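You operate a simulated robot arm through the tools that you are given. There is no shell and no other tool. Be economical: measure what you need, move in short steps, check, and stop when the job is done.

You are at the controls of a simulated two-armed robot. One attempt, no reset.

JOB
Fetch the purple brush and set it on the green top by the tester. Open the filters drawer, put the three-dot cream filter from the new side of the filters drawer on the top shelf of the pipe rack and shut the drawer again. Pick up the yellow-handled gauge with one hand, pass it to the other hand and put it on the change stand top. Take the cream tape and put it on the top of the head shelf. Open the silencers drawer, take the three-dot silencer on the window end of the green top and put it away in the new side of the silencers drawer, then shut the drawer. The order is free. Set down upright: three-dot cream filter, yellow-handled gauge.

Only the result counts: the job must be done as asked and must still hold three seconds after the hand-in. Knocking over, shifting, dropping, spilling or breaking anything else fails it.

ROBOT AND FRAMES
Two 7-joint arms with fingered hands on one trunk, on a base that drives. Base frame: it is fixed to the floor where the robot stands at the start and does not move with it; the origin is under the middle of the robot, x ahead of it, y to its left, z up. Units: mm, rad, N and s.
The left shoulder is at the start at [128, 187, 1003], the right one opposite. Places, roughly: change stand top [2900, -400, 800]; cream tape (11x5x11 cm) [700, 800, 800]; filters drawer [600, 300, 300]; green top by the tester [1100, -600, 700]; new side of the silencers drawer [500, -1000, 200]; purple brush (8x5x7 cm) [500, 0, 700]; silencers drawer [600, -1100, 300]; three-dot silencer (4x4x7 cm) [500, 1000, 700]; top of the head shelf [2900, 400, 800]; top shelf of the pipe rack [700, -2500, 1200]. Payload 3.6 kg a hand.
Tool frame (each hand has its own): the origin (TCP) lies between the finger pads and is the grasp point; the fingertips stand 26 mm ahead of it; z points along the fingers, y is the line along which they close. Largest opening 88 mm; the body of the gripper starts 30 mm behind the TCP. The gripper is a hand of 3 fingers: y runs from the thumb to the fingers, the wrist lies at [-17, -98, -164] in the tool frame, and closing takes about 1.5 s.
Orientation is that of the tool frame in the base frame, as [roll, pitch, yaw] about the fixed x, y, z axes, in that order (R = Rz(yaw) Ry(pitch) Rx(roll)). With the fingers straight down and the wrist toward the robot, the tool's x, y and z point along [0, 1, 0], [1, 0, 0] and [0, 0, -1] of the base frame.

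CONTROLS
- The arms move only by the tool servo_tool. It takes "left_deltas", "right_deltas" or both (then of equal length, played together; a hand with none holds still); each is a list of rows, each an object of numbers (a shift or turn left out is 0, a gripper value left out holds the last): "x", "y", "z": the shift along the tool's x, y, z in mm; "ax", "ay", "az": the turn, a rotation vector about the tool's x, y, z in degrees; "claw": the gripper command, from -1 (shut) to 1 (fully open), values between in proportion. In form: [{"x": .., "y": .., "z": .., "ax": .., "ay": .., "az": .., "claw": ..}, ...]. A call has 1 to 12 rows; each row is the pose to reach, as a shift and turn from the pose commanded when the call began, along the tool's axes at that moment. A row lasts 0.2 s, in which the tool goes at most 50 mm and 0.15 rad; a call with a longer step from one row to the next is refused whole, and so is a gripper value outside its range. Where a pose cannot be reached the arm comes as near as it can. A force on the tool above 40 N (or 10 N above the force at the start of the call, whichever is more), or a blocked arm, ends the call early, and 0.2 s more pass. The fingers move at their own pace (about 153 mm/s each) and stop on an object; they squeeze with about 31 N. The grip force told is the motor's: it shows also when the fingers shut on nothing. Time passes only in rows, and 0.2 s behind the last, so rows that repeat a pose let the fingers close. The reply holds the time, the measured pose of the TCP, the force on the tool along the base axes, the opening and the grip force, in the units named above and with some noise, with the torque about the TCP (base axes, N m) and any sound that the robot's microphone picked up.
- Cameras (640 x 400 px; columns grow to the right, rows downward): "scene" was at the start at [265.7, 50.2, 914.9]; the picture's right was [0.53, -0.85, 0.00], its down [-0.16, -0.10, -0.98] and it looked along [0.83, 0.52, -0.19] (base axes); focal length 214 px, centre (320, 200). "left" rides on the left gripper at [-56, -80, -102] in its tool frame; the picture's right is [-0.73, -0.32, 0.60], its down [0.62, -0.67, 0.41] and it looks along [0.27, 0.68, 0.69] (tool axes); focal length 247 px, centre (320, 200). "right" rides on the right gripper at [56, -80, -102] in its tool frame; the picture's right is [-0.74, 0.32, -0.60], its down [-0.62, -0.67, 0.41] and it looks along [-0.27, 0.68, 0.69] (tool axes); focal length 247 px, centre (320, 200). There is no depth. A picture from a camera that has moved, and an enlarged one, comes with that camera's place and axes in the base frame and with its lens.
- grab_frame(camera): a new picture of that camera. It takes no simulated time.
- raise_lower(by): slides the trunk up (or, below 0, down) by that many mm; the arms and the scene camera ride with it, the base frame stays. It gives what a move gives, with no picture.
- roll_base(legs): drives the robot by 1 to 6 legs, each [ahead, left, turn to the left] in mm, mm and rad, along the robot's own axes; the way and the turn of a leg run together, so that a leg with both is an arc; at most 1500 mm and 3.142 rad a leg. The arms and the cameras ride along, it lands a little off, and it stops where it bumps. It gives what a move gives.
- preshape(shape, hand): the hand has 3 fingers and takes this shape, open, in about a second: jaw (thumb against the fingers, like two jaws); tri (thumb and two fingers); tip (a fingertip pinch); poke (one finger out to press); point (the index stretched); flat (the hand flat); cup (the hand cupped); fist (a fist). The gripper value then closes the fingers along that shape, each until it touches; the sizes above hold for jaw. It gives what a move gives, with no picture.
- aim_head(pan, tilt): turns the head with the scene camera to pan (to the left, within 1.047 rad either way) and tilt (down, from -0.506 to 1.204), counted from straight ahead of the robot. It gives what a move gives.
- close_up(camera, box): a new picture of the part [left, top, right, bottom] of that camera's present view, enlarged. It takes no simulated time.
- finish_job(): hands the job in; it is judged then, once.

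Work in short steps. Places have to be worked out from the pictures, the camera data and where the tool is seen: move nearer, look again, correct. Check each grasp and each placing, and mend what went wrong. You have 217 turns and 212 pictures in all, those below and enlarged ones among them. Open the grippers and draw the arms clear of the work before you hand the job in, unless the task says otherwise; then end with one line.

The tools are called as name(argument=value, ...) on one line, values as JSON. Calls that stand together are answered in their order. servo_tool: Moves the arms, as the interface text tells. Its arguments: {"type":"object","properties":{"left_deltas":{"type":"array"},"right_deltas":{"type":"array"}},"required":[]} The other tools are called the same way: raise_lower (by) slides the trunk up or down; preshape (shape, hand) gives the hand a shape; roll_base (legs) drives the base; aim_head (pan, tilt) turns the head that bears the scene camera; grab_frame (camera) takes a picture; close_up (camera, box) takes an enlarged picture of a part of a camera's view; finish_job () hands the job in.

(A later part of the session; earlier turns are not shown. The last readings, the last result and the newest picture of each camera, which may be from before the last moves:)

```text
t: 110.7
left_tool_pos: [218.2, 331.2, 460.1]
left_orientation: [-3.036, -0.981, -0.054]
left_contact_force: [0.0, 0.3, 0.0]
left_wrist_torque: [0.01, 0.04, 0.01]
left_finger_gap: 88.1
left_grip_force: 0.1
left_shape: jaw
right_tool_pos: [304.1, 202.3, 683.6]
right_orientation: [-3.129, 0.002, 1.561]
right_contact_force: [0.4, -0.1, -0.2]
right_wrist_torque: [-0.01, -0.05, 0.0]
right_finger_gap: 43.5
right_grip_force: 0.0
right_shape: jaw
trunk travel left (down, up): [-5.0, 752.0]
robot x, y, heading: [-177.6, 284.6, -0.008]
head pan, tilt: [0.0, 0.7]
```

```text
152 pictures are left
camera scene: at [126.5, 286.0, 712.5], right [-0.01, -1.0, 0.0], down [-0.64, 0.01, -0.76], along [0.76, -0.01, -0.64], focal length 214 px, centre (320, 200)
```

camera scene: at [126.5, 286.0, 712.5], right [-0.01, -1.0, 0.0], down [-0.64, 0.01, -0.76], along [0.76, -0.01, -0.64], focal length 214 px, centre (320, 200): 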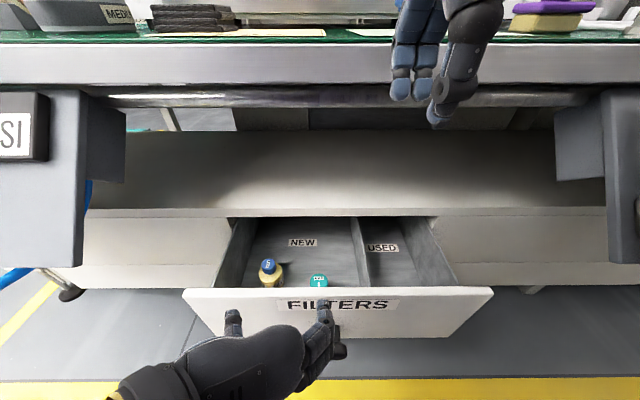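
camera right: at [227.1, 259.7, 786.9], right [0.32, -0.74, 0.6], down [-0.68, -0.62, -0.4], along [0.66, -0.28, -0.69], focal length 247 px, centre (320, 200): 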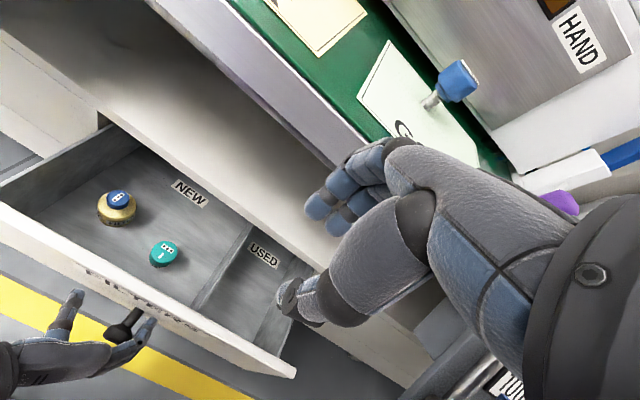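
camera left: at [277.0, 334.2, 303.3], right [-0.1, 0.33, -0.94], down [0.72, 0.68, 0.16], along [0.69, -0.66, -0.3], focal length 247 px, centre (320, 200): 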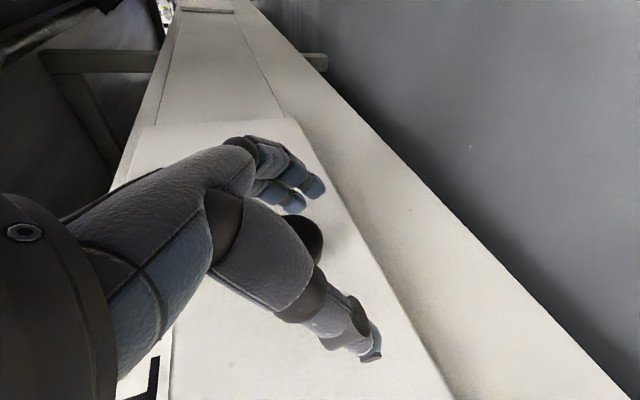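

Left hand is free but the drawer slid in to ~150 mm open. I straighten the left fingers and close them to hook the front's inner side over the USED half.

servo_tool(left_deltas=[{"ay": -7, "x": 20, "z": -12, "claw": -1}, {"ay": -14, "x": 40, "y": 15, "z": -24, "claw": -1}, {"ay": -21, "x": 50, "y": 35, "z": -30, "claw": -1}, {"ay": -28, "x": 56, "y": 60, "z": -33, "claw": -1}, {"ay": -35, "x": 56, "y": 85, "z": -33, "claw": -1}, {"ay": -42, "x": 56, "y": 105, "z": -33, "claw": -1}, {"ay": -49, "x": 56, "y": 120, "z": -33, "claw": -1}, {"ay": -56, "x": 56, "y": 130, "z": -33, "claw": -1}])

grab_frame(camera="scene")

grab_frame(camera="left")

```text
t: 112.5
left_tool_pos: [223.5, 200.1, 517.9]
left_orientation: [-3.082, -0.003, 0.035]
left_contact_force: [0.2, -0.4, -0.2]
left_wrist_torque: [0.0, 0.03, -0.03]
left_finger_gap: 0.3
left_grip_force: 30.3
left_shape: jaw
right_tool_pos: [305.3, 203.2, 683.9]
right_orientation: [-3.128, 0.0, 1.561]
right_contact_force: [0.3, 0.0, -0.2]
right_wrist_torque: [0.03, 0.04, -0.01]
right_finger_gap: 43.5
right_grip_force: 0.1
right_shape: jaw
trunk travel left (down, up): [-5.0, 752.0]
robot x, y, heading: [-177.7, 290.7, -0.012]
head pan, tilt: [0.0, 0.7]
```

```text
151 pictures are left
camera scene: at [126.5, 286.1, 712.4], right [-0.01, -1.0, 0.0], down [-0.64, 0.01, -0.76], along [0.76, -0.01, -0.64], focal length 214 px, centre (320, 200)
```

scene: 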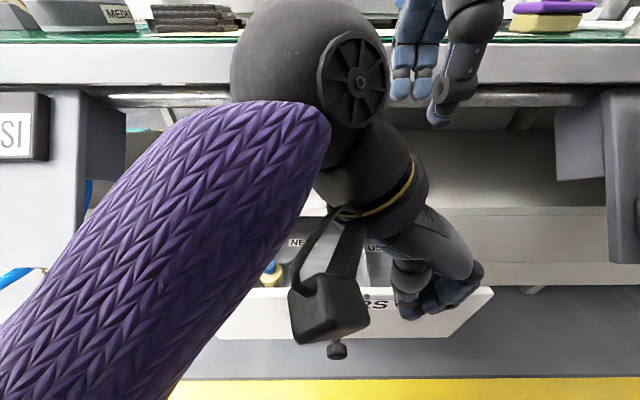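

```text
150 pictures are left
camera left: at [163.8, 270.0, 623.0], right [-0.74, 0.33, -0.58], down [0.6, 0.71, -0.37], along [0.29, -0.62, -0.72], focal length 247 px, centre (320, 200)
```

left: 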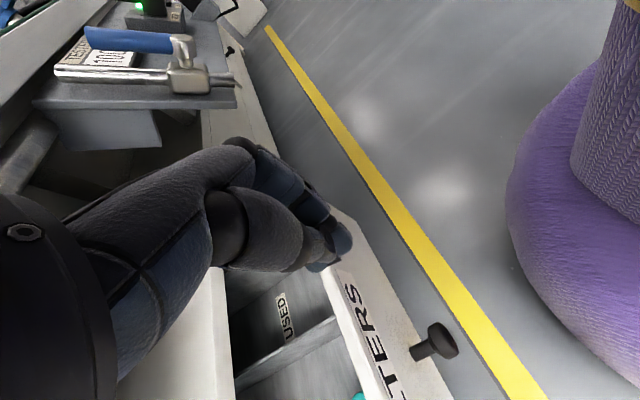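

Front inner wall is at x≈281. I move above the drawer just behind it, go down, and pull.

servo_tool(left_deltas=[{"x": 40}, {"x": 78}, {"x": 78, "z": 40}, {"x": 78, "z": 80}, {"x": 78, "z": 118}, {"x": 65, "z": 118}, {"x": 50, "z": 118}, {"x": 38, "z": 118}, {"x": 28, "z": 118}])

grab_frame(camera="left")

```text
t: 113.7
left_tool_pos: [306.1, 200.8, 424.0]
left_orientation: [-3.117, -0.022, 0.037]
left_contact_force: [-0.4, 6.0, 21.4]
left_wrist_torque: [0.28, 0.3, -0.06]
left_finger_gap: 0.0
left_grip_force: 31.4
left_shape: jaw
right_tool_pos: [304.6, 203.3, 683.6]
right_orientation: [-3.131, 0.002, 1.563]
right_contact_force: [-0.3, -0.2, -0.4]
right_wrist_torque: [0.01, 0.04, -0.01]
right_finger_gap: 43.8
right_grip_force: 0.0
right_shape: jaw
trunk travel left (down, up): [-5.0, 752.0]
robot x, y, heading: [-175.8, 288.5, -0.011]
head pan, tilt: [0.0, 0.7]
stopped in row 5 (left hand): the force on the tool passed its limit (the readings are from after the stop); the commanded pose is now the measured one
```

```text
149 pictures are left
camera left: at [244.1, 274.2, 526.1], right [-0.73, 0.31, -0.61], down [0.61, 0.7, -0.38], along [0.31, -0.65, -0.7], focal length 247 px, centre (320, 200)
```

left: 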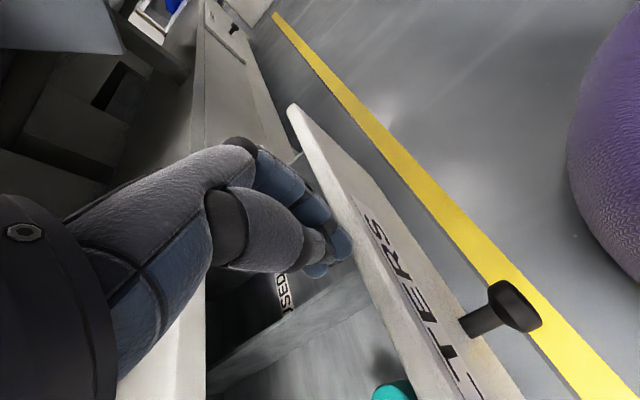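

The fingertip landed on the front's top edge (x≈290–309, z≈398). I go up, 25 mm further forward, down, then pull.

servo_tool(left_deltas=[{"z": -15}, {"x": 26, "z": -15}, {"x": 28, "z": 10}, {"x": 28, "z": 28}, {"x": 18, "z": 28}, {"x": 6, "z": 28}, {"x": -6, "z": 28}, {"x": -18, "z": 28}, {"x": -28, "z": 28}])

grab_frame(camera="left")

```text
t: 115.7
left_tool_pos: [277.1, 201.7, 390.8]
left_orientation: [-3.11, -0.016, 0.034]
left_contact_force: [0.7, 0.0, 0.4]
left_wrist_torque: [0.01, -0.01, 0.01]
left_finger_gap: 0.0
left_grip_force: 30.8
left_shape: jaw
right_tool_pos: [304.7, 202.9, 682.8]
right_orientation: [-3.13, 0.003, 1.561]
right_contact_force: [-0.2, 0.3, 0.0]
right_wrist_torque: [-0.02, -0.02, 0.01]
right_finger_gap: 43.8
right_grip_force: 0.0
right_shape: jaw
trunk travel left (down, up): [-5.0, 752.0]
robot x, y, heading: [-173.9, 292.3, -0.012]
head pan, tilt: [0.0, 0.7]
```

```text
148 pictures are left
camera left: at [215.9, 274.2, 494.2], right [-0.74, 0.31, -0.6], down [0.61, 0.7, -0.38], along [0.3, -0.64, -0.7], focal length 247 px, centre (320, 200)
```

left: 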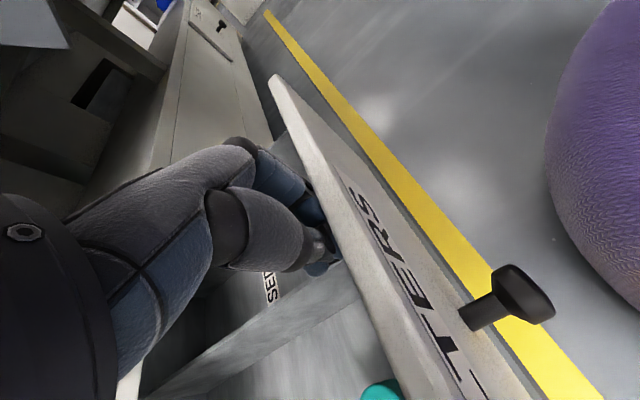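

Hooked inside the front. I pull further to the stop.

servo_tool(left_deltas=[{"x": -10}, {"x": -20}, {"x": -30}, {"x": -40}, {"x": -48}])

grab_frame(camera="scene")

```text
t: 116.9
left_tool_pos: [229.4, 199.6, 390.4]
left_orientation: [-3.112, -0.017, 0.035]
left_contact_force: [1.5, 0.6, 0.8]
left_wrist_torque: [-0.02, 0.04, -0.02]
left_finger_gap: 0.2
left_grip_force: 31.6
left_shape: jaw
right_tool_pos: [304.2, 202.3, 682.9]
right_orientation: [-3.128, 0.003, 1.558]
right_contact_force: [0.7, 0.0, 1.0]
right_wrist_torque: [0.01, 0.0, 0.05]
right_finger_gap: 44.0
right_grip_force: 0.1
right_shape: jaw
trunk travel left (down, up): [-5.0, 752.0]
robot x, y, heading: [-177.7, 287.7, -0.012]
head pan, tilt: [0.0, 0.7]
```

```text
147 pictures are left
camera scene: at [126.6, 286.1, 712.4], right [-0.01, -1.0, 0.0], down [-0.64, 0.01, -0.76], along [0.76, -0.01, -0.64], focal length 214 px, centre (320, 200)
```

scene: 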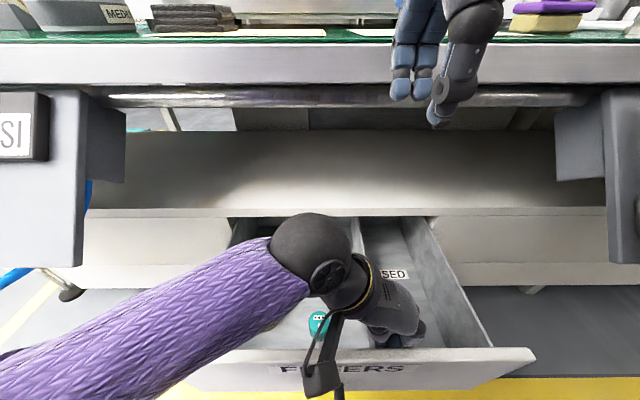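

The drawer is now fully open (~240 mm). I lift the left hand out and park it left.

servo_tool(left_deltas=[{"x": 5, "z": -30}, {"x": 5, "z": -75}, {"x": 5, "z": -110}, {"x": -5, "y": -40, "z": -125}, {"x": -15, "y": -85, "z": -125}, {"x": -25, "y": -130, "z": -125}, {"x": -35, "y": -175, "z": -125}, {"x": -40, "y": -220, "z": -125}, {"x": -40, "y": -265, "z": -125}, {"x": -40, "y": -300, "z": -125}])

grab_frame(camera="scene")

grab_frame(camera="right")

```text
t: 119.1
left_tool_pos: [178.9, 490.9, 515.7]
left_orientation: [-3.115, -0.016, 0.033]
left_contact_force: [-0.2, 0.1, -0.2]
left_wrist_torque: [-0.01, -0.01, 0.01]
left_finger_gap: 0.0
left_grip_force: 31.2
left_shape: jaw
left hand out of reach, approached as far as the arm can: row 8, 9, 10
right_tool_pos: [304.6, 203.4, 682.3]
right_orientation: [-3.128, -0.001, 1.56]
right_contact_force: [0.0, -0.7, -0.5]
right_wrist_torque: [-0.01, -0.01, -0.02]
right_finger_gap: 43.6
right_grip_force: 0.2
right_shape: jaw
trunk travel left (down, up): [-5.0, 752.0]
robot x, y, heading: [-173.9, 290.4, -0.008]
head pan, tilt: [0.0, 0.7]
```

```text
146 pictures are left
camera scene: at [126.5, 286.0, 712.5], right [-0.01, -1.0, 0.0], down [-0.64, 0.01, -0.76], along [0.76, -0.01, -0.64], focal length 214 px, centre (320, 200)
```

scene: 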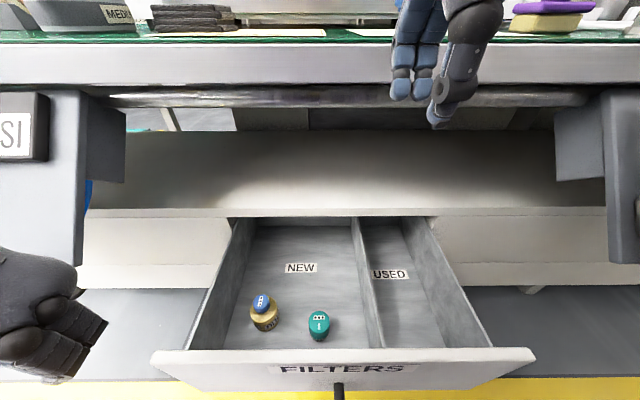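

```text
145 pictures are left
camera right: at [227.1, 259.2, 786.5], right [0.32, -0.74, 0.6], down [-0.68, -0.62, -0.4], along [0.66, -0.27, -0.69], focal length 247 px, centre (320, 200)
```

right: 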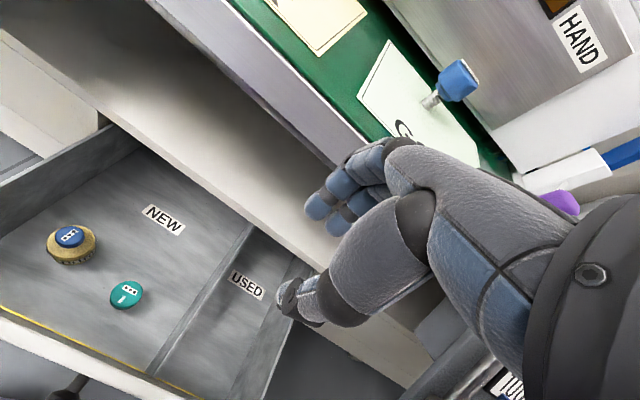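

Triangulated: filter axis ≈(308,394), top z≈318, body top ≈285. I bring the right hand above it, opened.

servo_tool(right_deltas=[{"x": 32, "y": 1, "z": 35, "claw": 1}, {"x": 64, "y": 2, "z": 70, "claw": 1}, {"x": 96, "y": 3, "z": 105, "claw": 1}, {"x": 128, "y": 3, "z": 140, "claw": 1}, {"x": 160, "y": 4, "z": 175, "claw": 1}, {"x": 190, "y": 4, "z": 210, "claw": 1}])

grab_frame(camera="right")

grab_frame(camera="left")

```text
t: 120.5
left_tool_pos: [178.8, 490.4, 515.0]
left_orientation: [-3.112, -0.015, 0.034]
left_contact_force: [0.6, 0.3, -0.4]
left_wrist_torque: [0.03, 0.03, 0.0]
left_finger_gap: 0.0
left_grip_force: 31.3
left_shape: jaw
right_tool_pos: [303.4, 392.9, 475.0]
right_orientation: [-3.132, 0.0, 1.562]
right_contact_force: [-0.4, 0.3, -0.1]
right_wrist_torque: [-0.01, 0.02, 0.0]
right_finger_gap: 87.8
right_grip_force: 0.0
right_shape: jaw
trunk travel left (down, up): [-5.0, 752.0]
robot x, y, heading: [-175.6, 289.2, -0.009]
head pan, tilt: [0.0, 0.7]
```

```text
144 pictures are left
camera right: at [226.2, 448.6, 577.4], right [0.32, -0.74, 0.6], down [-0.68, -0.62, -0.4], along [0.67, -0.27, -0.69], focal length 247 px, centre (320, 200)
```

right: 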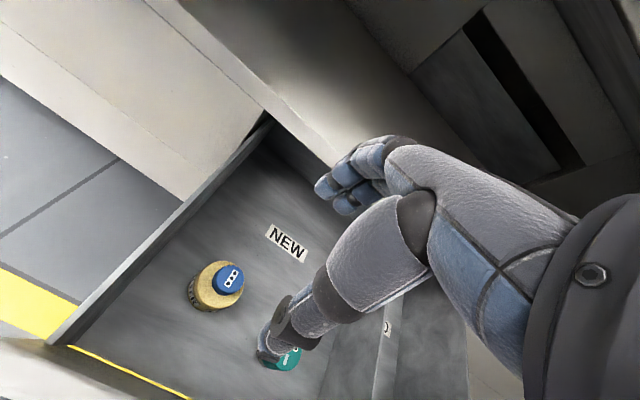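

```text
143 pictures are left
camera left: at [118.2, 563.3, 618.0], right [-0.74, 0.31, -0.6], down [0.61, 0.7, -0.38], along [0.3, -0.65, -0.7], focal length 247 px, centre (320, 200)
```

left: 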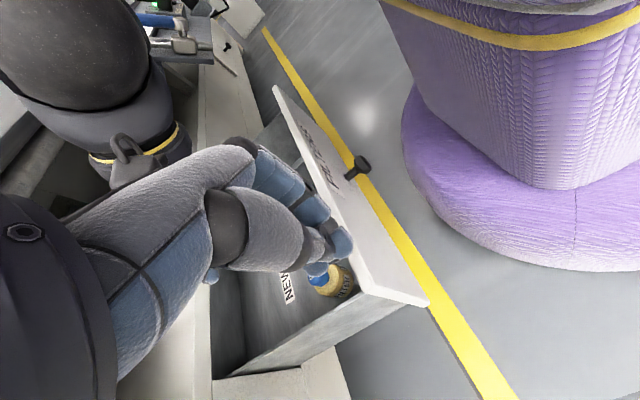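

Filter axis refined to (311,398). I descend so the fingertips take the upper body, and close.

servo_tool(right_deltas=[{"x": 5, "y": 8, "z": 40}, {"x": 5, "y": 8, "z": 85}, {"x": 5, "y": 8, "z": 130}, {"x": 5, "y": 8, "z": 165}, {"x": 5, "y": 8, "z": 191}])

grab_frame(camera="right")

grab_frame(camera="scene")

```text
t: 121.7
left_tool_pos: [179.4, 490.6, 514.7]
left_orientation: [-3.111, -0.013, 0.036]
left_contact_force: [-0.2, -0.2, 0.5]
left_wrist_torque: [-0.02, -0.01, -0.02]
left_finger_gap: 0.0
left_grip_force: 31.0
left_shape: jaw
right_tool_pos: [313.7, 400.9, 278.6]
right_orientation: [-3.13, 0.0, 1.562]
right_contact_force: [0.5, -0.7, 0.3]
right_wrist_torque: [-0.02, 0.0, -0.02]
right_finger_gap: 87.7
right_grip_force: 0.1
right_shape: jaw
trunk travel left (down, up): [-5.0, 752.0]
robot x, y, heading: [-180.7, 287.9, -0.011]
head pan, tilt: [0.0, 0.7]
```

```text
142 pictures are left
camera right: at [236.6, 456.6, 381.3], right [0.32, -0.74, 0.6], down [-0.68, -0.62, -0.4], along [0.66, -0.27, -0.7], focal length 247 px, centre (320, 200)
```

right: 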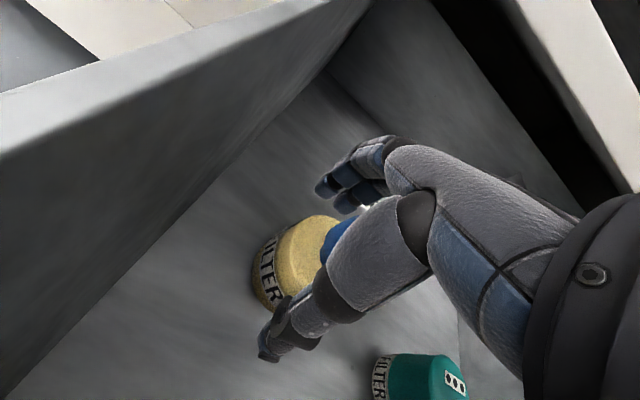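

```text
141 pictures are left
camera scene: at [126.7, 286.2, 712.3], right [-0.01, -1.0, 0.0], down [-0.64, 0.01, -0.76], along [0.76, -0.01, -0.64], focal length 214 px, centre (320, 200)
```

scene: 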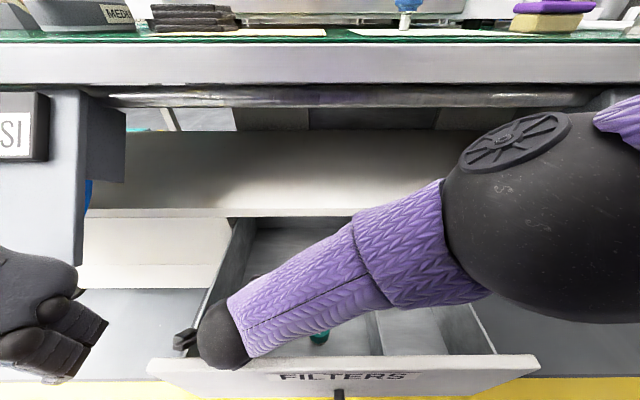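

Fingers straddle the body. Closing.

servo_tool(right_deltas=[{"z": 3, "claw": -1}, {"z": 3, "claw": -1}, {"z": 3, "claw": -1}, {"z": 3, "claw": -1}, {"z": 3, "claw": -1}, {"z": 3, "claw": -1}, {"z": 3, "claw": -1}, {"z": 3, "claw": -1}])

grab_frame(camera="right")

```text
t: 123.5
left_tool_pos: [179.1, 491.4, 515.3]
left_orientation: [-3.112, -0.016, 0.034]
left_contact_force: [-0.3, 1.1, 0.8]
left_wrist_torque: [-0.01, 0.0, 0.01]
left_finger_gap: 0.0
left_grip_force: 31.2
left_shape: jaw
right_tool_pos: [314.5, 399.4, 276.8]
right_orientation: [-3.128, -0.001, 1.563]
right_contact_force: [0.2, 0.6, 3.6]
right_wrist_torque: [-0.08, -0.06, 0.02]
right_finger_gap: 37.7
right_grip_force: 30.8
right_shape: jaw
trunk travel left (down, up): [-5.0, 752.0]
robot x, y, heading: [-176.7, 288.8, -0.006]
head pan, tilt: [0.0, 0.7]
```

```text
140 pictures are left
camera right: at [237.1, 455.9, 380.0], right [0.32, -0.74, 0.6], down [-0.68, -0.62, -0.4], along [0.66, -0.27, -0.69], focal length 247 px, centre (320, 200)
```

right: 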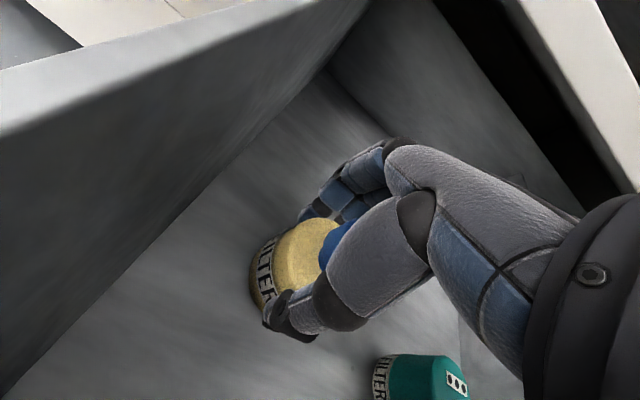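

Held (38 mm; TCP 49 mm above its base). I lift it straight out and check.

servo_tool(right_deltas=[{"z": -15}, {"z": -40}, {"z": -80}, {"z": -125}, {"z": -170}, {"z": -215}])

grab_frame(camera="right")

```text
t: 124.9
left_tool_pos: [179.3, 491.6, 515.3]
left_orientation: [-3.111, -0.016, 0.035]
left_contact_force: [0.0, -0.3, 0.1]
left_wrist_torque: [-0.01, 0.01, 0.0]
left_finger_gap: 0.0
left_grip_force: 30.5
left_shape: jaw
right_tool_pos: [316.7, 398.2, 495.0]
right_orientation: [-3.128, 0.002, 1.565]
right_contact_force: [0.7, 0.6, -1.0]
right_wrist_torque: [0.02, -0.01, -0.01]
right_finger_gap: 37.6
right_grip_force: 31.4
right_shape: jaw
trunk travel left (down, up): [-5.0, 752.0]
robot x, y, heading: [-174.7, 288.6, -0.01]
head pan, tilt: [0.0, 0.7]
```

```text
139 pictures are left
camera right: at [239.7, 454.9, 598.9], right [0.32, -0.74, 0.6], down [-0.68, -0.62, -0.4], along [0.66, -0.27, -0.7], focal length 247 px, centre (320, 200)
```

right: 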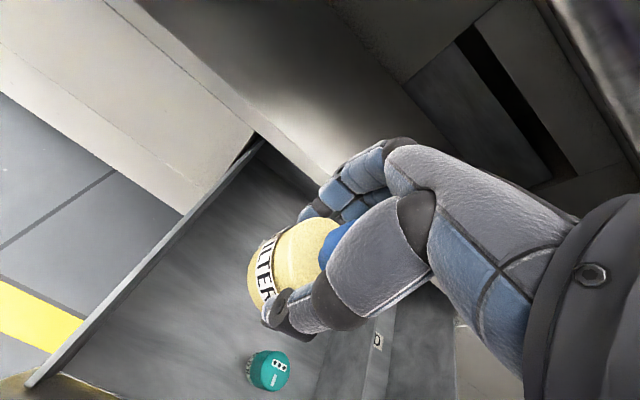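

Secure. I bring the right hand back to its parking place and tilt the left hand for pushing, lowering it in front of the drawer.

servo_tool(right_deltas=[{"x": 0, "y": -12, "z": -45}, {"x": -40, "y": -12, "z": -70}, {"x": -80, "y": -12, "z": -95}, {"x": -120, "y": -12, "z": -120}, {"x": -160, "y": -12, "z": -145}, {"x": -195, "y": -12, "z": -175}, {"x": -195, "y": -12, "z": -195}], left_deltas=[{"x": -8, "z": -10, "ay": 6.5}, {"x": -15, "z": -10, "ay": 13}, {"x": -22, "z": -10, "ay": 19.5}, {"x": -29, "z": -10, "ay": 26}, {"x": -36, "z": -10, "ay": 32.5}, {"x": -40, "z": -10, "ay": 39}, {"x": -42, "z": -10, "ay": 45.5}])

grab_frame(camera="scene")

```text
t: 126.5
left_tool_pos: [139.0, 506.7, 490.2]
left_orientation: [-3.097, -0.814, 0.003]
left_contact_force: [-1.0, 0.8, -0.2]
left_wrist_torque: [-0.01, -0.02, 0.0]
left_finger_gap: 0.0
left_grip_force: 30.6
left_shape: jaw
left hand out of reach, approached as far as the arm can: row 1, 2, 3, 4, 5, 6, 7
right_tool_pos: [303.3, 201.8, 691.1]
right_orientation: [-3.129, 0.001, 1.561]
right_contact_force: [-1.0, 0.4, -1.0]
right_wrist_torque: [0.04, -0.01, 0.05]
right_finger_gap: 37.4
right_grip_force: 31.1
right_shape: jaw
trunk travel left (down, up): [-5.0, 752.0]
robot x, y, heading: [-175.7, 291.0, -0.011]
head pan, tilt: [0.0, 0.7]
```

```text
138 pictures are left
camera scene: at [126.5, 286.0, 712.5], right [-0.01, -1.0, 0.0], down [-0.64, 0.01, -0.76], along [0.76, -0.01, -0.64], focal length 214 px, centre (320, 200)
```

scene: 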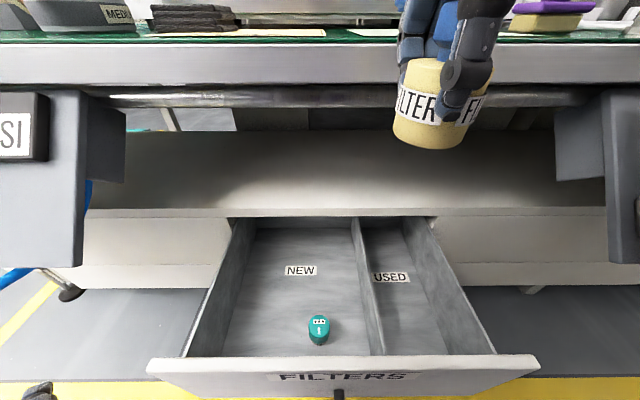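

I move in front of the drawer face and down beside the knob.

servo_tool(left_deltas=[{"y": 40}, {"y": 85}, {"y": 130}, {"y": 170, "x": -20, "z": 18}, {"y": 195, "x": -45, "z": 40}, {"y": 200, "x": -75, "z": 66}, {"y": 200, "x": -104, "z": 93}])

grab_frame(camera="left")

```text
t: 127.9
left_tool_pos: [149.3, 313.5, 405.4]
left_orientation: [-3.09, -0.827, -0.001]
left_contact_force: [-0.1, -0.3, 0.9]
left_wrist_torque: [-0.01, 0.08, -0.18]
left_finger_gap: 0.0
left_grip_force: 31.4
left_shape: jaw
left hand out of reach, approached as far as the arm can: row 1, 2
right_tool_pos: [302.6, 201.2, 691.0]
right_orientation: [-3.127, 0.001, 1.56]
right_contact_force: [1.0, 1.3, -0.3]
right_wrist_torque: [0.02, 0.01, -0.01]
right_finger_gap: 37.4
right_grip_force: 30.7
right_shape: jaw
trunk travel left (down, up): [-5.0, 752.0]
robot x, y, heading: [-176.8, 289.5, -0.01]
head pan, tilt: [0.0, 0.7]
stopped in row 6 (left hand): the force on the tool passed its limit (the readings are from after the stop); the commanded pose is now the measured one
```

```text
137 pictures are left
camera left: at [33.2, 384.8, 435.7], right [-0.07, 0.35, -0.93], down [0.7, 0.69, 0.2], along [0.71, -0.64, -0.29], focal length 247 px, centre (320, 200)
```

left: 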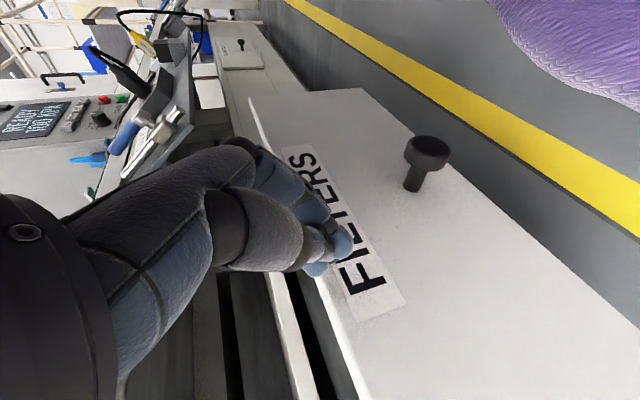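

grab_frame(camera="scene")

```text
136 pictures are left
camera scene: at [126.6, 286.1, 712.4], right [-0.01, -1.0, 0.0], down [-0.64, 0.01, -0.76], along [0.76, -0.01, -0.64], focal length 214 px, centre (320, 200)
```

scene: 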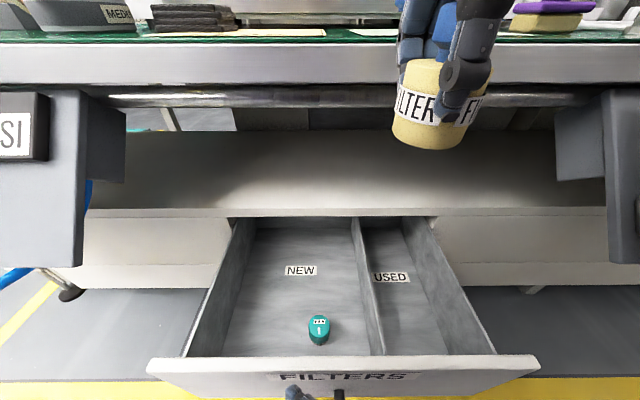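

The tip touches the face near its top. I ease back, lower 35 mm, then push steadily.

servo_tool(left_deltas=[{"x": -9, "z": -9}, {"x": -38, "z": 14}, {"x": -31, "z": 18}, {"x": -19, "z": 31}, {"x": -3, "z": 48}, {"x": 15, "z": 68}, {"x": 33, "z": 88}, {"x": 51, "z": 107}, {"x": 69, "z": 127}, {"x": 87, "z": 146}, {"x": 105, "z": 166}, {"x": 121, "z": 184}])

grab_frame(camera="scene")

```text
t: 128.3
left_tool_pos: [151.7, 315.2, 410.6]
left_orientation: [-3.083, -0.856, -0.002]
left_contact_force: [2.3, 2.1, 0.7]
left_wrist_torque: [0.07, 0.29, -0.47]
left_finger_gap: 0.0
left_grip_force: 31.6
left_shape: jaw
right_tool_pos: [302.2, 201.4, 690.6]
right_orientation: [-3.128, 0.001, 1.561]
right_contact_force: [-0.7, 0.4, 0.1]
right_wrist_torque: [0.02, -0.02, -0.04]
right_finger_gap: 37.7
right_grip_force: 31.3
right_shape: jaw
trunk travel left (down, up): [-5.0, 752.0]
robot x, y, heading: [-173.4, 288.7, -0.004]
head pan, tilt: [0.0, 0.7]
stopped in row 2 (left hand): the force on the tool passed its limit (the readings are from after the stop); the commanded pose is now the measured one
```

```text
135 pictures are left
camera scene: at [126.5, 286.2, 712.5], right [-0.01, -1.0, 0.0], down [-0.64, 0.01, -0.76], along [0.76, -0.01, -0.64], focal length 214 px, centre (320, 200)
```

scene: 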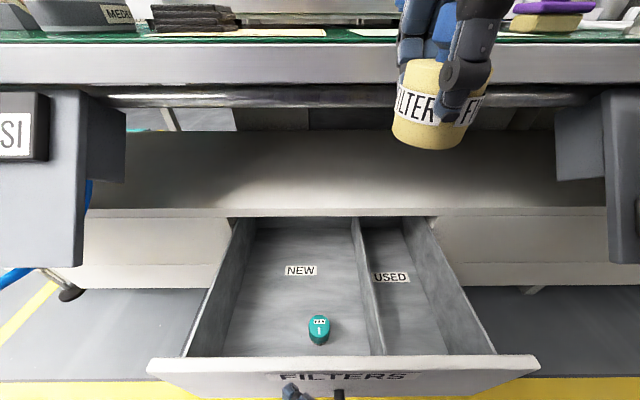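

The arm is wedged against the torso; moving forward frees it. I push forward while lowering gradually.

servo_tool(left_deltas=[{"x": 2, "z": 18}, {"x": 5, "z": 40}, {"x": 10, "z": 62}])

grab_frame(camera="scene")

```text
t: 129.1
left_tool_pos: [205.8, 319.9, 376.0]
left_orientation: [-3.086, -0.854, 0.0]
left_contact_force: [-0.9, -0.1, 0.3]
left_wrist_torque: [-0.01, -0.01, 0.0]
left_finger_gap: 0.0
left_grip_force: 31.2
left_shape: jaw
right_tool_pos: [302.5, 201.7, 691.2]
right_orientation: [-3.128, 0.001, 1.563]
right_contact_force: [-0.3, -0.5, -0.5]
right_wrist_torque: [-0.01, 0.02, -0.03]
right_finger_gap: 37.8
right_grip_force: 31.1
right_shape: jaw
trunk travel left (down, up): [-5.0, 752.0]
robot x, y, heading: [-177.2, 288.4, -0.015]
head pan, tilt: [0.0, 0.7]
```

```text
134 pictures are left
camera scene: at [126.6, 286.1, 712.4], right [-0.01, -1.0, 0.0], down [-0.64, 0.01, -0.76], along [0.76, -0.01, -0.64], focal length 214 px, centre (320, 200)
```

scene: 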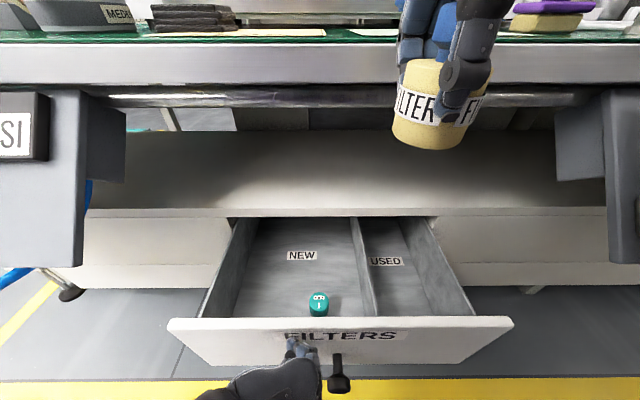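

It slides. I continue pushing to the closed stop.

servo_tool(left_deltas=[{"x": 8, "z": 21}, {"x": 16, "z": 42}, {"x": 26, "z": 61}, {"x": 39, "z": 77}, {"x": 52, "z": 92}, {"x": 65, "z": 107}, {"x": 78, "z": 122}, {"x": 91, "z": 137}, {"x": 102, "z": 150}, {"x": 112, "z": 161}, {"x": 120, "z": 170}, {"x": 126, "z": 177}])

grab_frame(camera="scene")

```text
t: 131.7
left_tool_pos: [405.3, 326.3, 351.4]
left_orientation: [-3.092, -0.835, -0.001]
left_contact_force: [-4.3, -0.7, 0.1]
left_wrist_torque: [0.01, 0.02, 0.01]
left_finger_gap: 0.0
left_grip_force: 30.8
left_shape: jaw
right_tool_pos: [303.0, 202.0, 689.8]
right_orientation: [-3.128, 0.003, 1.564]
right_contact_force: [0.0, 0.5, -1.0]
right_wrist_torque: [0.02, 0.0, -0.04]
right_finger_gap: 37.6
right_grip_force: 30.7
right_shape: jaw
trunk travel left (down, up): [-5.0, 752.0]
robot x, y, heading: [-177.9, 287.3, -0.009]
head pan, tilt: [0.0, 0.7]
stopped in row 12 (left hand): the force on the tool passed its limit (the readings are from after the stop); the commanded pose is now the measured one
```

```text
133 pictures are left
camera scene: at [126.3, 286.4, 712.3], right [-0.01, -1.0, 0.0], down [-0.64, 0.01, -0.76], along [0.76, -0.01, -0.64], focal length 214 px, centre (320, 200)
```

scene: 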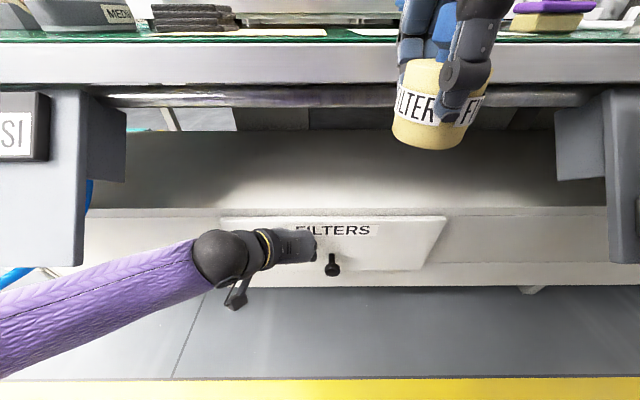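

Shut. I retract the left hand, raise the trunk, and then restore the left hand's orientation for the brush.

servo_tool(left_deltas=[{"x": -20, "z": -22}, {"x": -45, "z": -50}, {"x": -75, "z": -82}, {"x": -105, "z": -115}, {"x": -115, "z": -127}, {"x": -100, "y": -40, "z": -140}, {"x": -85, "y": -80, "z": -155}])

raise_lower(by=345)

servo_tool(left_deltas=[{"ay": -8}, {"ay": -16}, {"ay": -24}, {"ay": -32}, {"ay": -40}, {"ay": -48, "claw": 1}])

```text
t: 133.3
left_tool_pos: [231.6, 400.7, 393.9]
left_orientation: [-3.09, -0.84, -0.005]
left_contact_force: [0.1, -0.1, 0.2]
left_wrist_torque: [0.0, 0.0, -0.01]
left_finger_gap: 0.0
left_grip_force: 30.9
left_shape: jaw
right_tool_pos: [302.5, 203.2, 690.1]
right_orientation: [-3.127, 0.002, 1.563]
right_contact_force: [-0.1, 0.3, -0.7]
right_wrist_torque: [0.04, 0.0, -0.04]
right_finger_gap: 37.8
right_grip_force: 30.8
right_shape: jaw
trunk travel left (down, up): [-5.0, 752.0]
robot x, y, heading: [-179.8, 290.1, -0.005]
head pan, tilt: [0.0, 0.7]
```

```text
t: 136.7
left_tool_pos: [232.0, 399.9, 739.8]
left_orientation: [-3.091, -0.837, -0.003]
left_contact_force: [-0.3, 0.0, 0.5]
left_wrist_torque: [0.0, -0.02, 0.01]
left_finger_gap: 0.0
left_grip_force: 30.9
left_shape: jaw
right_tool_pos: [304.1, 202.4, 1036.0]
right_orientation: [-3.127, 0.002, 1.561]
right_contact_force: [0.1, -0.6, -0.6]
right_wrist_torque: [0.01, 0.0, 0.01]
right_finger_gap: 37.6
right_grip_force: 31.3
right_shape: jaw
trunk travel left (down, up): [-350.0, 407.0]
robot x, y, heading: [-176.9, 286.8, -0.006]
head pan, tilt: [0.0, 0.7]
```

```text
t: 138.1
left_tool_pos: [232.7, 399.2, 741.2]
left_orientation: [-3.106, 0.001, 0.034]
left_contact_force: [0.6, -0.3, 0.2]
left_wrist_torque: [-0.04, 0.0, 0.0]
left_finger_gap: 86.7
left_grip_force: 0.1
left_shape: jaw
right_tool_pos: [303.7, 202.8, 1035.4]
right_orientation: [-3.127, 0.001, 1.562]
right_contact_force: [-0.7, 0.6, 0.1]
right_wrist_torque: [-0.02, 0.01, -0.04]
right_finger_gap: 37.6
right_grip_force: 31.1
right_shape: jaw
trunk travel left (down, up): [-350.0, 407.0]
robot x, y, heading: [-173.7, 287.1, -0.01]
head pan, tilt: [0.0, 0.7]
```

Now the brush: I raise and turn the left hand to default and drive to the brush.

servo_tool(left_deltas=[{"z": -25, "az": -8.2}, {"z": -50, "az": -16.4}, {"z": -75, "az": -24.6}, {"z": -100, "az": -32.8}, {"z": -125, "az": -41}, {"z": -150, "az": -49.2}, {"z": -175, "az": -57.4}, {"z": -200, "az": -65.6}, {"z": -225, "az": -73.8}, {"z": -250, "az": -82}, {"z": -265, "az": -88.5}])

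roll_base(legs=[[0, -440, 0.01], [150, 0, 0]])

aim_head(pan=0.2, tilt=0.8)

grab_frame(camera="scene")

grab_frame(camera="left")

```text
t: 140.5
left_tool_pos: [233.1, 390.8, 1003.3]
left_orientation: [3.141, -0.036, 1.582]
left_contact_force: [-0.5, -0.5, -0.5]
left_wrist_torque: [0.03, -0.05, -0.01]
left_finger_gap: 87.6
left_grip_force: 0.0
left_shape: jaw
right_tool_pos: [302.7, 202.8, 1036.9]
right_orientation: [-3.131, 0.002, 1.562]
right_contact_force: [-0.3, 0.5, 0.3]
right_wrist_torque: [0.0, -0.01, -0.01]
right_finger_gap: 37.7
right_grip_force: 30.8
right_shape: jaw
trunk travel left (down, up): [-350.0, 407.0]
robot x, y, heading: [-174.3, 287.7, -0.011]
head pan, tilt: [0.0, 0.7]
```

```text
t: 144.1
left_tool_pos: [381.2, -41.5, 1003.0]
left_orientation: [-3.141, -0.036, 1.581]
left_contact_force: [-0.3, -0.4, -0.1]
left_wrist_torque: [0.04, 0.02, -0.01]
left_finger_gap: 87.5
left_grip_force: 0.2
left_shape: jaw
right_tool_pos: [450.5, -228.7, 1035.5]
right_orientation: [-3.127, 0.002, 1.562]
right_contact_force: [-0.1, -0.3, -1.8]
right_wrist_torque: [0.02, -0.01, -0.01]
right_finger_gap: 37.5
right_grip_force: 31.0
right_shape: jaw
trunk travel left (down, up): [-350.0, 407.0]
robot x, y, heading: [-25.1, -144.0, -0.008]
head pan, tilt: [0.0, 0.7]
```

```text
t: 144.8
left_tool_pos: [380.4, -40.7, 1003.9]
left_orientation: [-3.141, -0.035, 1.581]
left_contact_force: [0.1, 0.6, -0.5]
left_wrist_torque: [0.01, 0.0, -0.01]
left_finger_gap: 87.6
left_grip_force: 0.1
left_shape: jaw
right_tool_pos: [449.3, -228.8, 1035.4]
right_orientation: [-3.128, 0.001, 1.563]
right_contact_force: [-0.9, 0.3, -0.2]
right_wrist_torque: [0.0, 0.0, 0.0]
right_finger_gap: 37.6
right_grip_force: 31.4
right_shape: jaw
trunk travel left (down, up): [-350.0, 407.0]
robot x, y, heading: [-28.7, -144.4, -0.009]
head pan, tilt: [0.201, 0.799]
```

```text
132 pictures are left
camera scene: at [200.4, -129.0, 1079.1], right [0.19, -0.98, 0.0], down [-0.7, -0.14, -0.7], along [0.68, 0.13, -0.72], focal length 214 px, centre (320, 200)
```

scene: 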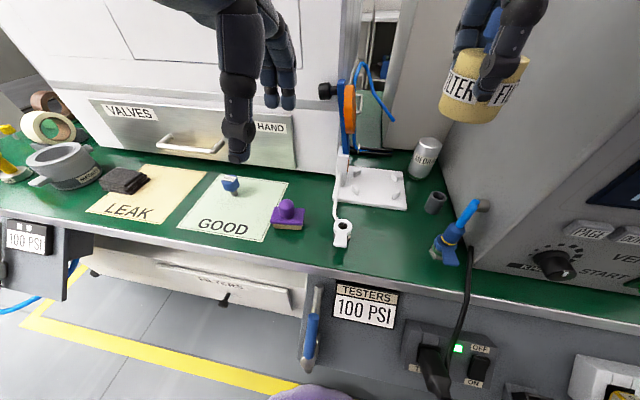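

```text
131 pictures are left
camera left: at [299.3, -103.9, 1102.9], right [-0.31, -0.72, -0.62], down [-0.67, 0.63, -0.39], along [0.67, 0.3, -0.68], focal length 247 px, centre (320, 200)
```

left: 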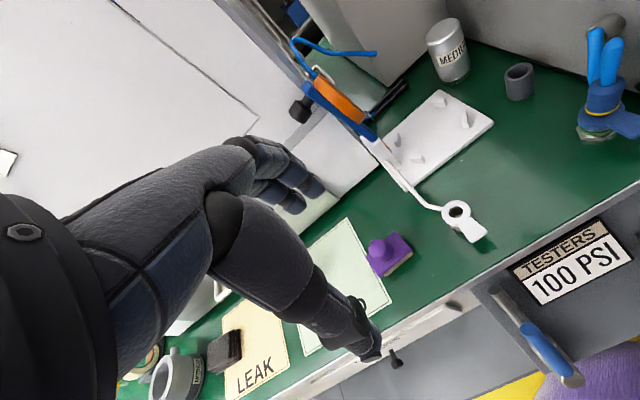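

Brush knob triangulated at ≈(484,-8,745). I hover the left hand over it and re-check.

servo_tool(left_deltas=[{"x": 8, "y": 26, "z": 38}, {"x": 16, "y": 52, "z": 76}, {"x": 25, "y": 78, "z": 114}, {"x": 34, "y": 104, "z": 150}])

grab_frame(camera="left")

grab_frame(camera="scene")

```text
t: 145.8
left_tool_pos: [482.8, -0.7, 851.1]
left_orientation: [3.141, -0.034, 1.579]
left_contact_force: [0.2, -0.3, 0.4]
left_wrist_torque: [0.02, 0.0, 0.02]
left_finger_gap: 87.8
left_grip_force: 0.2
left_shape: jaw
right_tool_pos: [450.9, -230.0, 1036.1]
right_orientation: [-3.127, 0.002, 1.562]
right_contact_force: [0.1, -0.9, -0.9]
right_wrist_torque: [0.0, 0.06, -0.01]
right_finger_gap: 37.7
right_grip_force: 31.2
right_shape: jaw
trunk travel left (down, up): [-350.0, 407.0]
robot x, y, heading: [-28.3, -145.9, -0.006]
head pan, tilt: [0.201, 0.799]
```

```text
130 pictures are left
camera left: at [403.9, -63.9, 951.5], right [-0.31, -0.72, -0.62], down [-0.67, 0.63, -0.39], along [0.67, 0.3, -0.68], focal length 247 px, centre (320, 200)
```

left: 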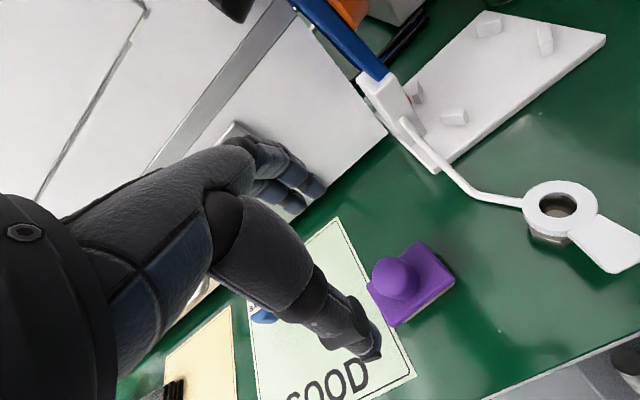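

```text
129 pictures are left
camera scene: at [200.6, -129.0, 1079.0], right [0.19, -0.98, 0.0], down [-0.7, -0.14, -0.7], along [0.68, 0.13, -0.72], focal length 214 px, centre (320, 200)
```

scene: 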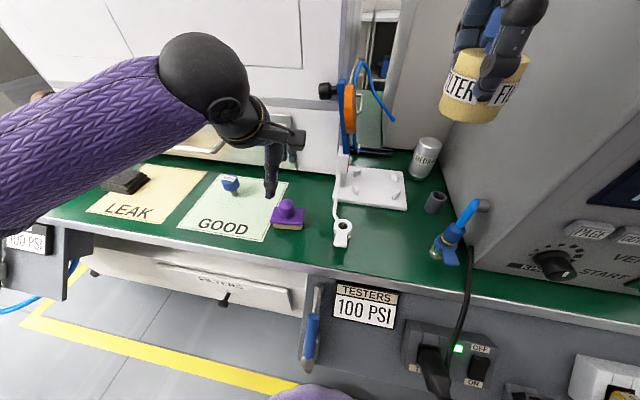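

Knob at ≈(476,-8). I descend to grip the knob at z≈762.

servo_tool(left_deltas=[{"x": -7, "y": -6, "z": 35}, {"x": -10, "y": -6, "z": 70}, {"x": -11, "y": -6, "z": 89}, {"x": -11, "y": -6, "z": 89, "claw": -1}, {"x": -11, "y": -6, "z": 89, "claw": -1}, {"x": -11, "y": -6, "z": 89, "claw": -1}, {"x": -11, "y": -6, "z": 89, "claw": -1}, {"x": -11, "y": -6, "z": 89, "claw": -1}, {"x": -11, "y": -6, "z": 89, "claw": -1}, {"x": -11, "y": -6, "z": 89, "claw": -1}])

grab_frame(camera="left")

```text
t: 148.0
left_tool_pos: [479.0, -8.9, 765.6]
left_orientation: [3.14, -0.034, 1.581]
left_contact_force: [-0.1, -0.7, -0.3]
left_wrist_torque: [0.01, 0.01, -0.02]
left_finger_gap: 20.8
left_grip_force: 31.2
left_shape: jaw
right_tool_pos: [448.6, -228.5, 1035.6]
right_orientation: [-3.126, 0.002, 1.562]
right_contact_force: [-0.7, -0.4, -0.3]
right_wrist_torque: [-0.02, 0.0, 0.0]
right_finger_gap: 37.6
right_grip_force: 31.4
right_shape: jaw
trunk travel left (down, up): [-350.0, 407.0]
robot x, y, heading: [-31.4, -139.0, -0.006]
head pan, tilt: [0.201, 0.799]
```

```text
128 pictures are left
camera left: at [398.6, -71.7, 865.3], right [-0.31, -0.72, -0.62], down [-0.67, 0.63, -0.39], along [0.67, 0.3, -0.68], focal length 247 px, centre (320, 200)
```

left: 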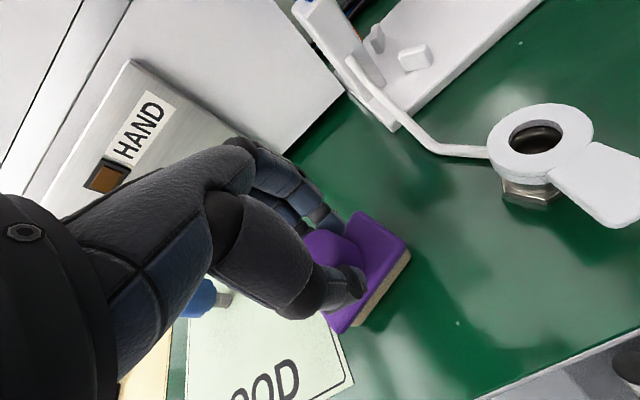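

Brush held. I lift it and drive along to the pipe rack side, then look.

servo_tool(left_deltas=[{"z": -25}, {"z": -70}, {"z": -115}, {"z": -160}, {"z": -205}, {"z": -245}])

roll_base(legs=[[-180, 0, 0.006], [0, -1000, 0], [0, -500, 0]])

aim_head(pan=-0.6, tilt=0.2)

grab_frame(camera="scene")

```text
t: 149.4
left_tool_pos: [477.9, -18.6, 1011.0]
left_orientation: [-3.142, -0.037, 1.581]
left_contact_force: [-0.8, 0.6, -0.8]
left_wrist_torque: [0.0, 0.0, 0.02]
left_finger_gap: 20.3
left_grip_force: 31.0
left_shape: jaw
right_tool_pos: [448.6, -228.7, 1036.9]
right_orientation: [-3.128, 0.001, 1.563]
right_contact_force: [-0.3, -1.4, -1.2]
right_wrist_torque: [-0.02, -0.01, 0.0]
right_finger_gap: 37.9
right_grip_force: 31.2
right_shape: jaw
trunk travel left (down, up): [-350.0, 407.0]
robot x, y, heading: [-29.1, -142.1, 0.002]
head pan, tilt: [0.201, 0.799]
```

```text
t: 158.3
left_tool_pos: [293.9, -1523.7, 1010.1]
left_orientation: [-3.141, -0.035, 1.583]
left_contact_force: [-0.8, 0.2, -0.4]
left_wrist_torque: [0.0, 0.03, 0.02]
left_finger_gap: 20.8
left_grip_force: 30.8
left_shape: jaw
right_tool_pos: [264.2, -1734.7, 1037.3]
right_orientation: [-3.127, 0.0, 1.568]
right_contact_force: [-0.1, 0.0, -0.6]
right_wrist_torque: [0.03, -0.04, 0.0]
right_finger_gap: 37.9
right_grip_force: 31.2
right_shape: jaw
trunk travel left (down, up): [-350.0, 407.0]
robot x, y, heading: [-214.8, -1651.2, -0.003]
head pan, tilt: [0.201, 0.799]
```

```text
t: 159.4
left_tool_pos: [293.3, -1524.4, 1011.0]
left_orientation: [-3.141, -0.035, 1.584]
left_contact_force: [0.4, 0.6, -0.2]
left_wrist_torque: [0.01, 0.01, 0.0]
left_finger_gap: 20.4
left_grip_force: 31.4
left_shape: jaw
right_tool_pos: [265.0, -1734.8, 1034.2]
right_orientation: [-3.127, 0.001, 1.567]
right_contact_force: [0.2, -0.5, -0.9]
right_wrist_torque: [-0.01, 0.01, 0.0]
right_finger_gap: 37.4
right_grip_force: 31.2
right_shape: jaw
trunk travel left (down, up): [-350.0, 407.0]
robot x, y, heading: [-214.4, -1649.9, -0.005]
head pan, tilt: [-0.6, 0.201]
```

```text
127 pictures are left
camera scene: at [13.6, -1704.3, 1132.7], right [-0.57, -0.82, 0.0], down [-0.17, 0.11, -0.98], along [0.81, -0.56, -0.2], focal length 214 px, centre (320, 200)
```

scene: 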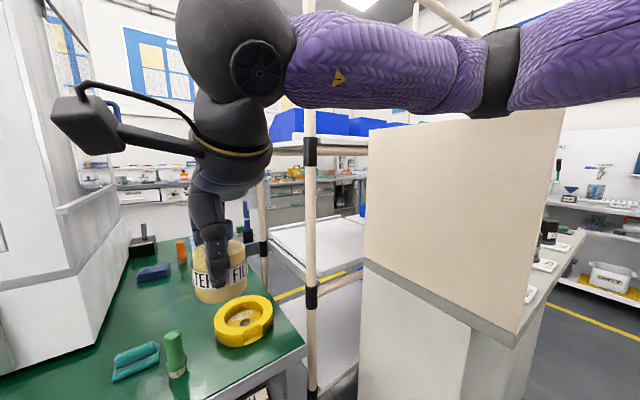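

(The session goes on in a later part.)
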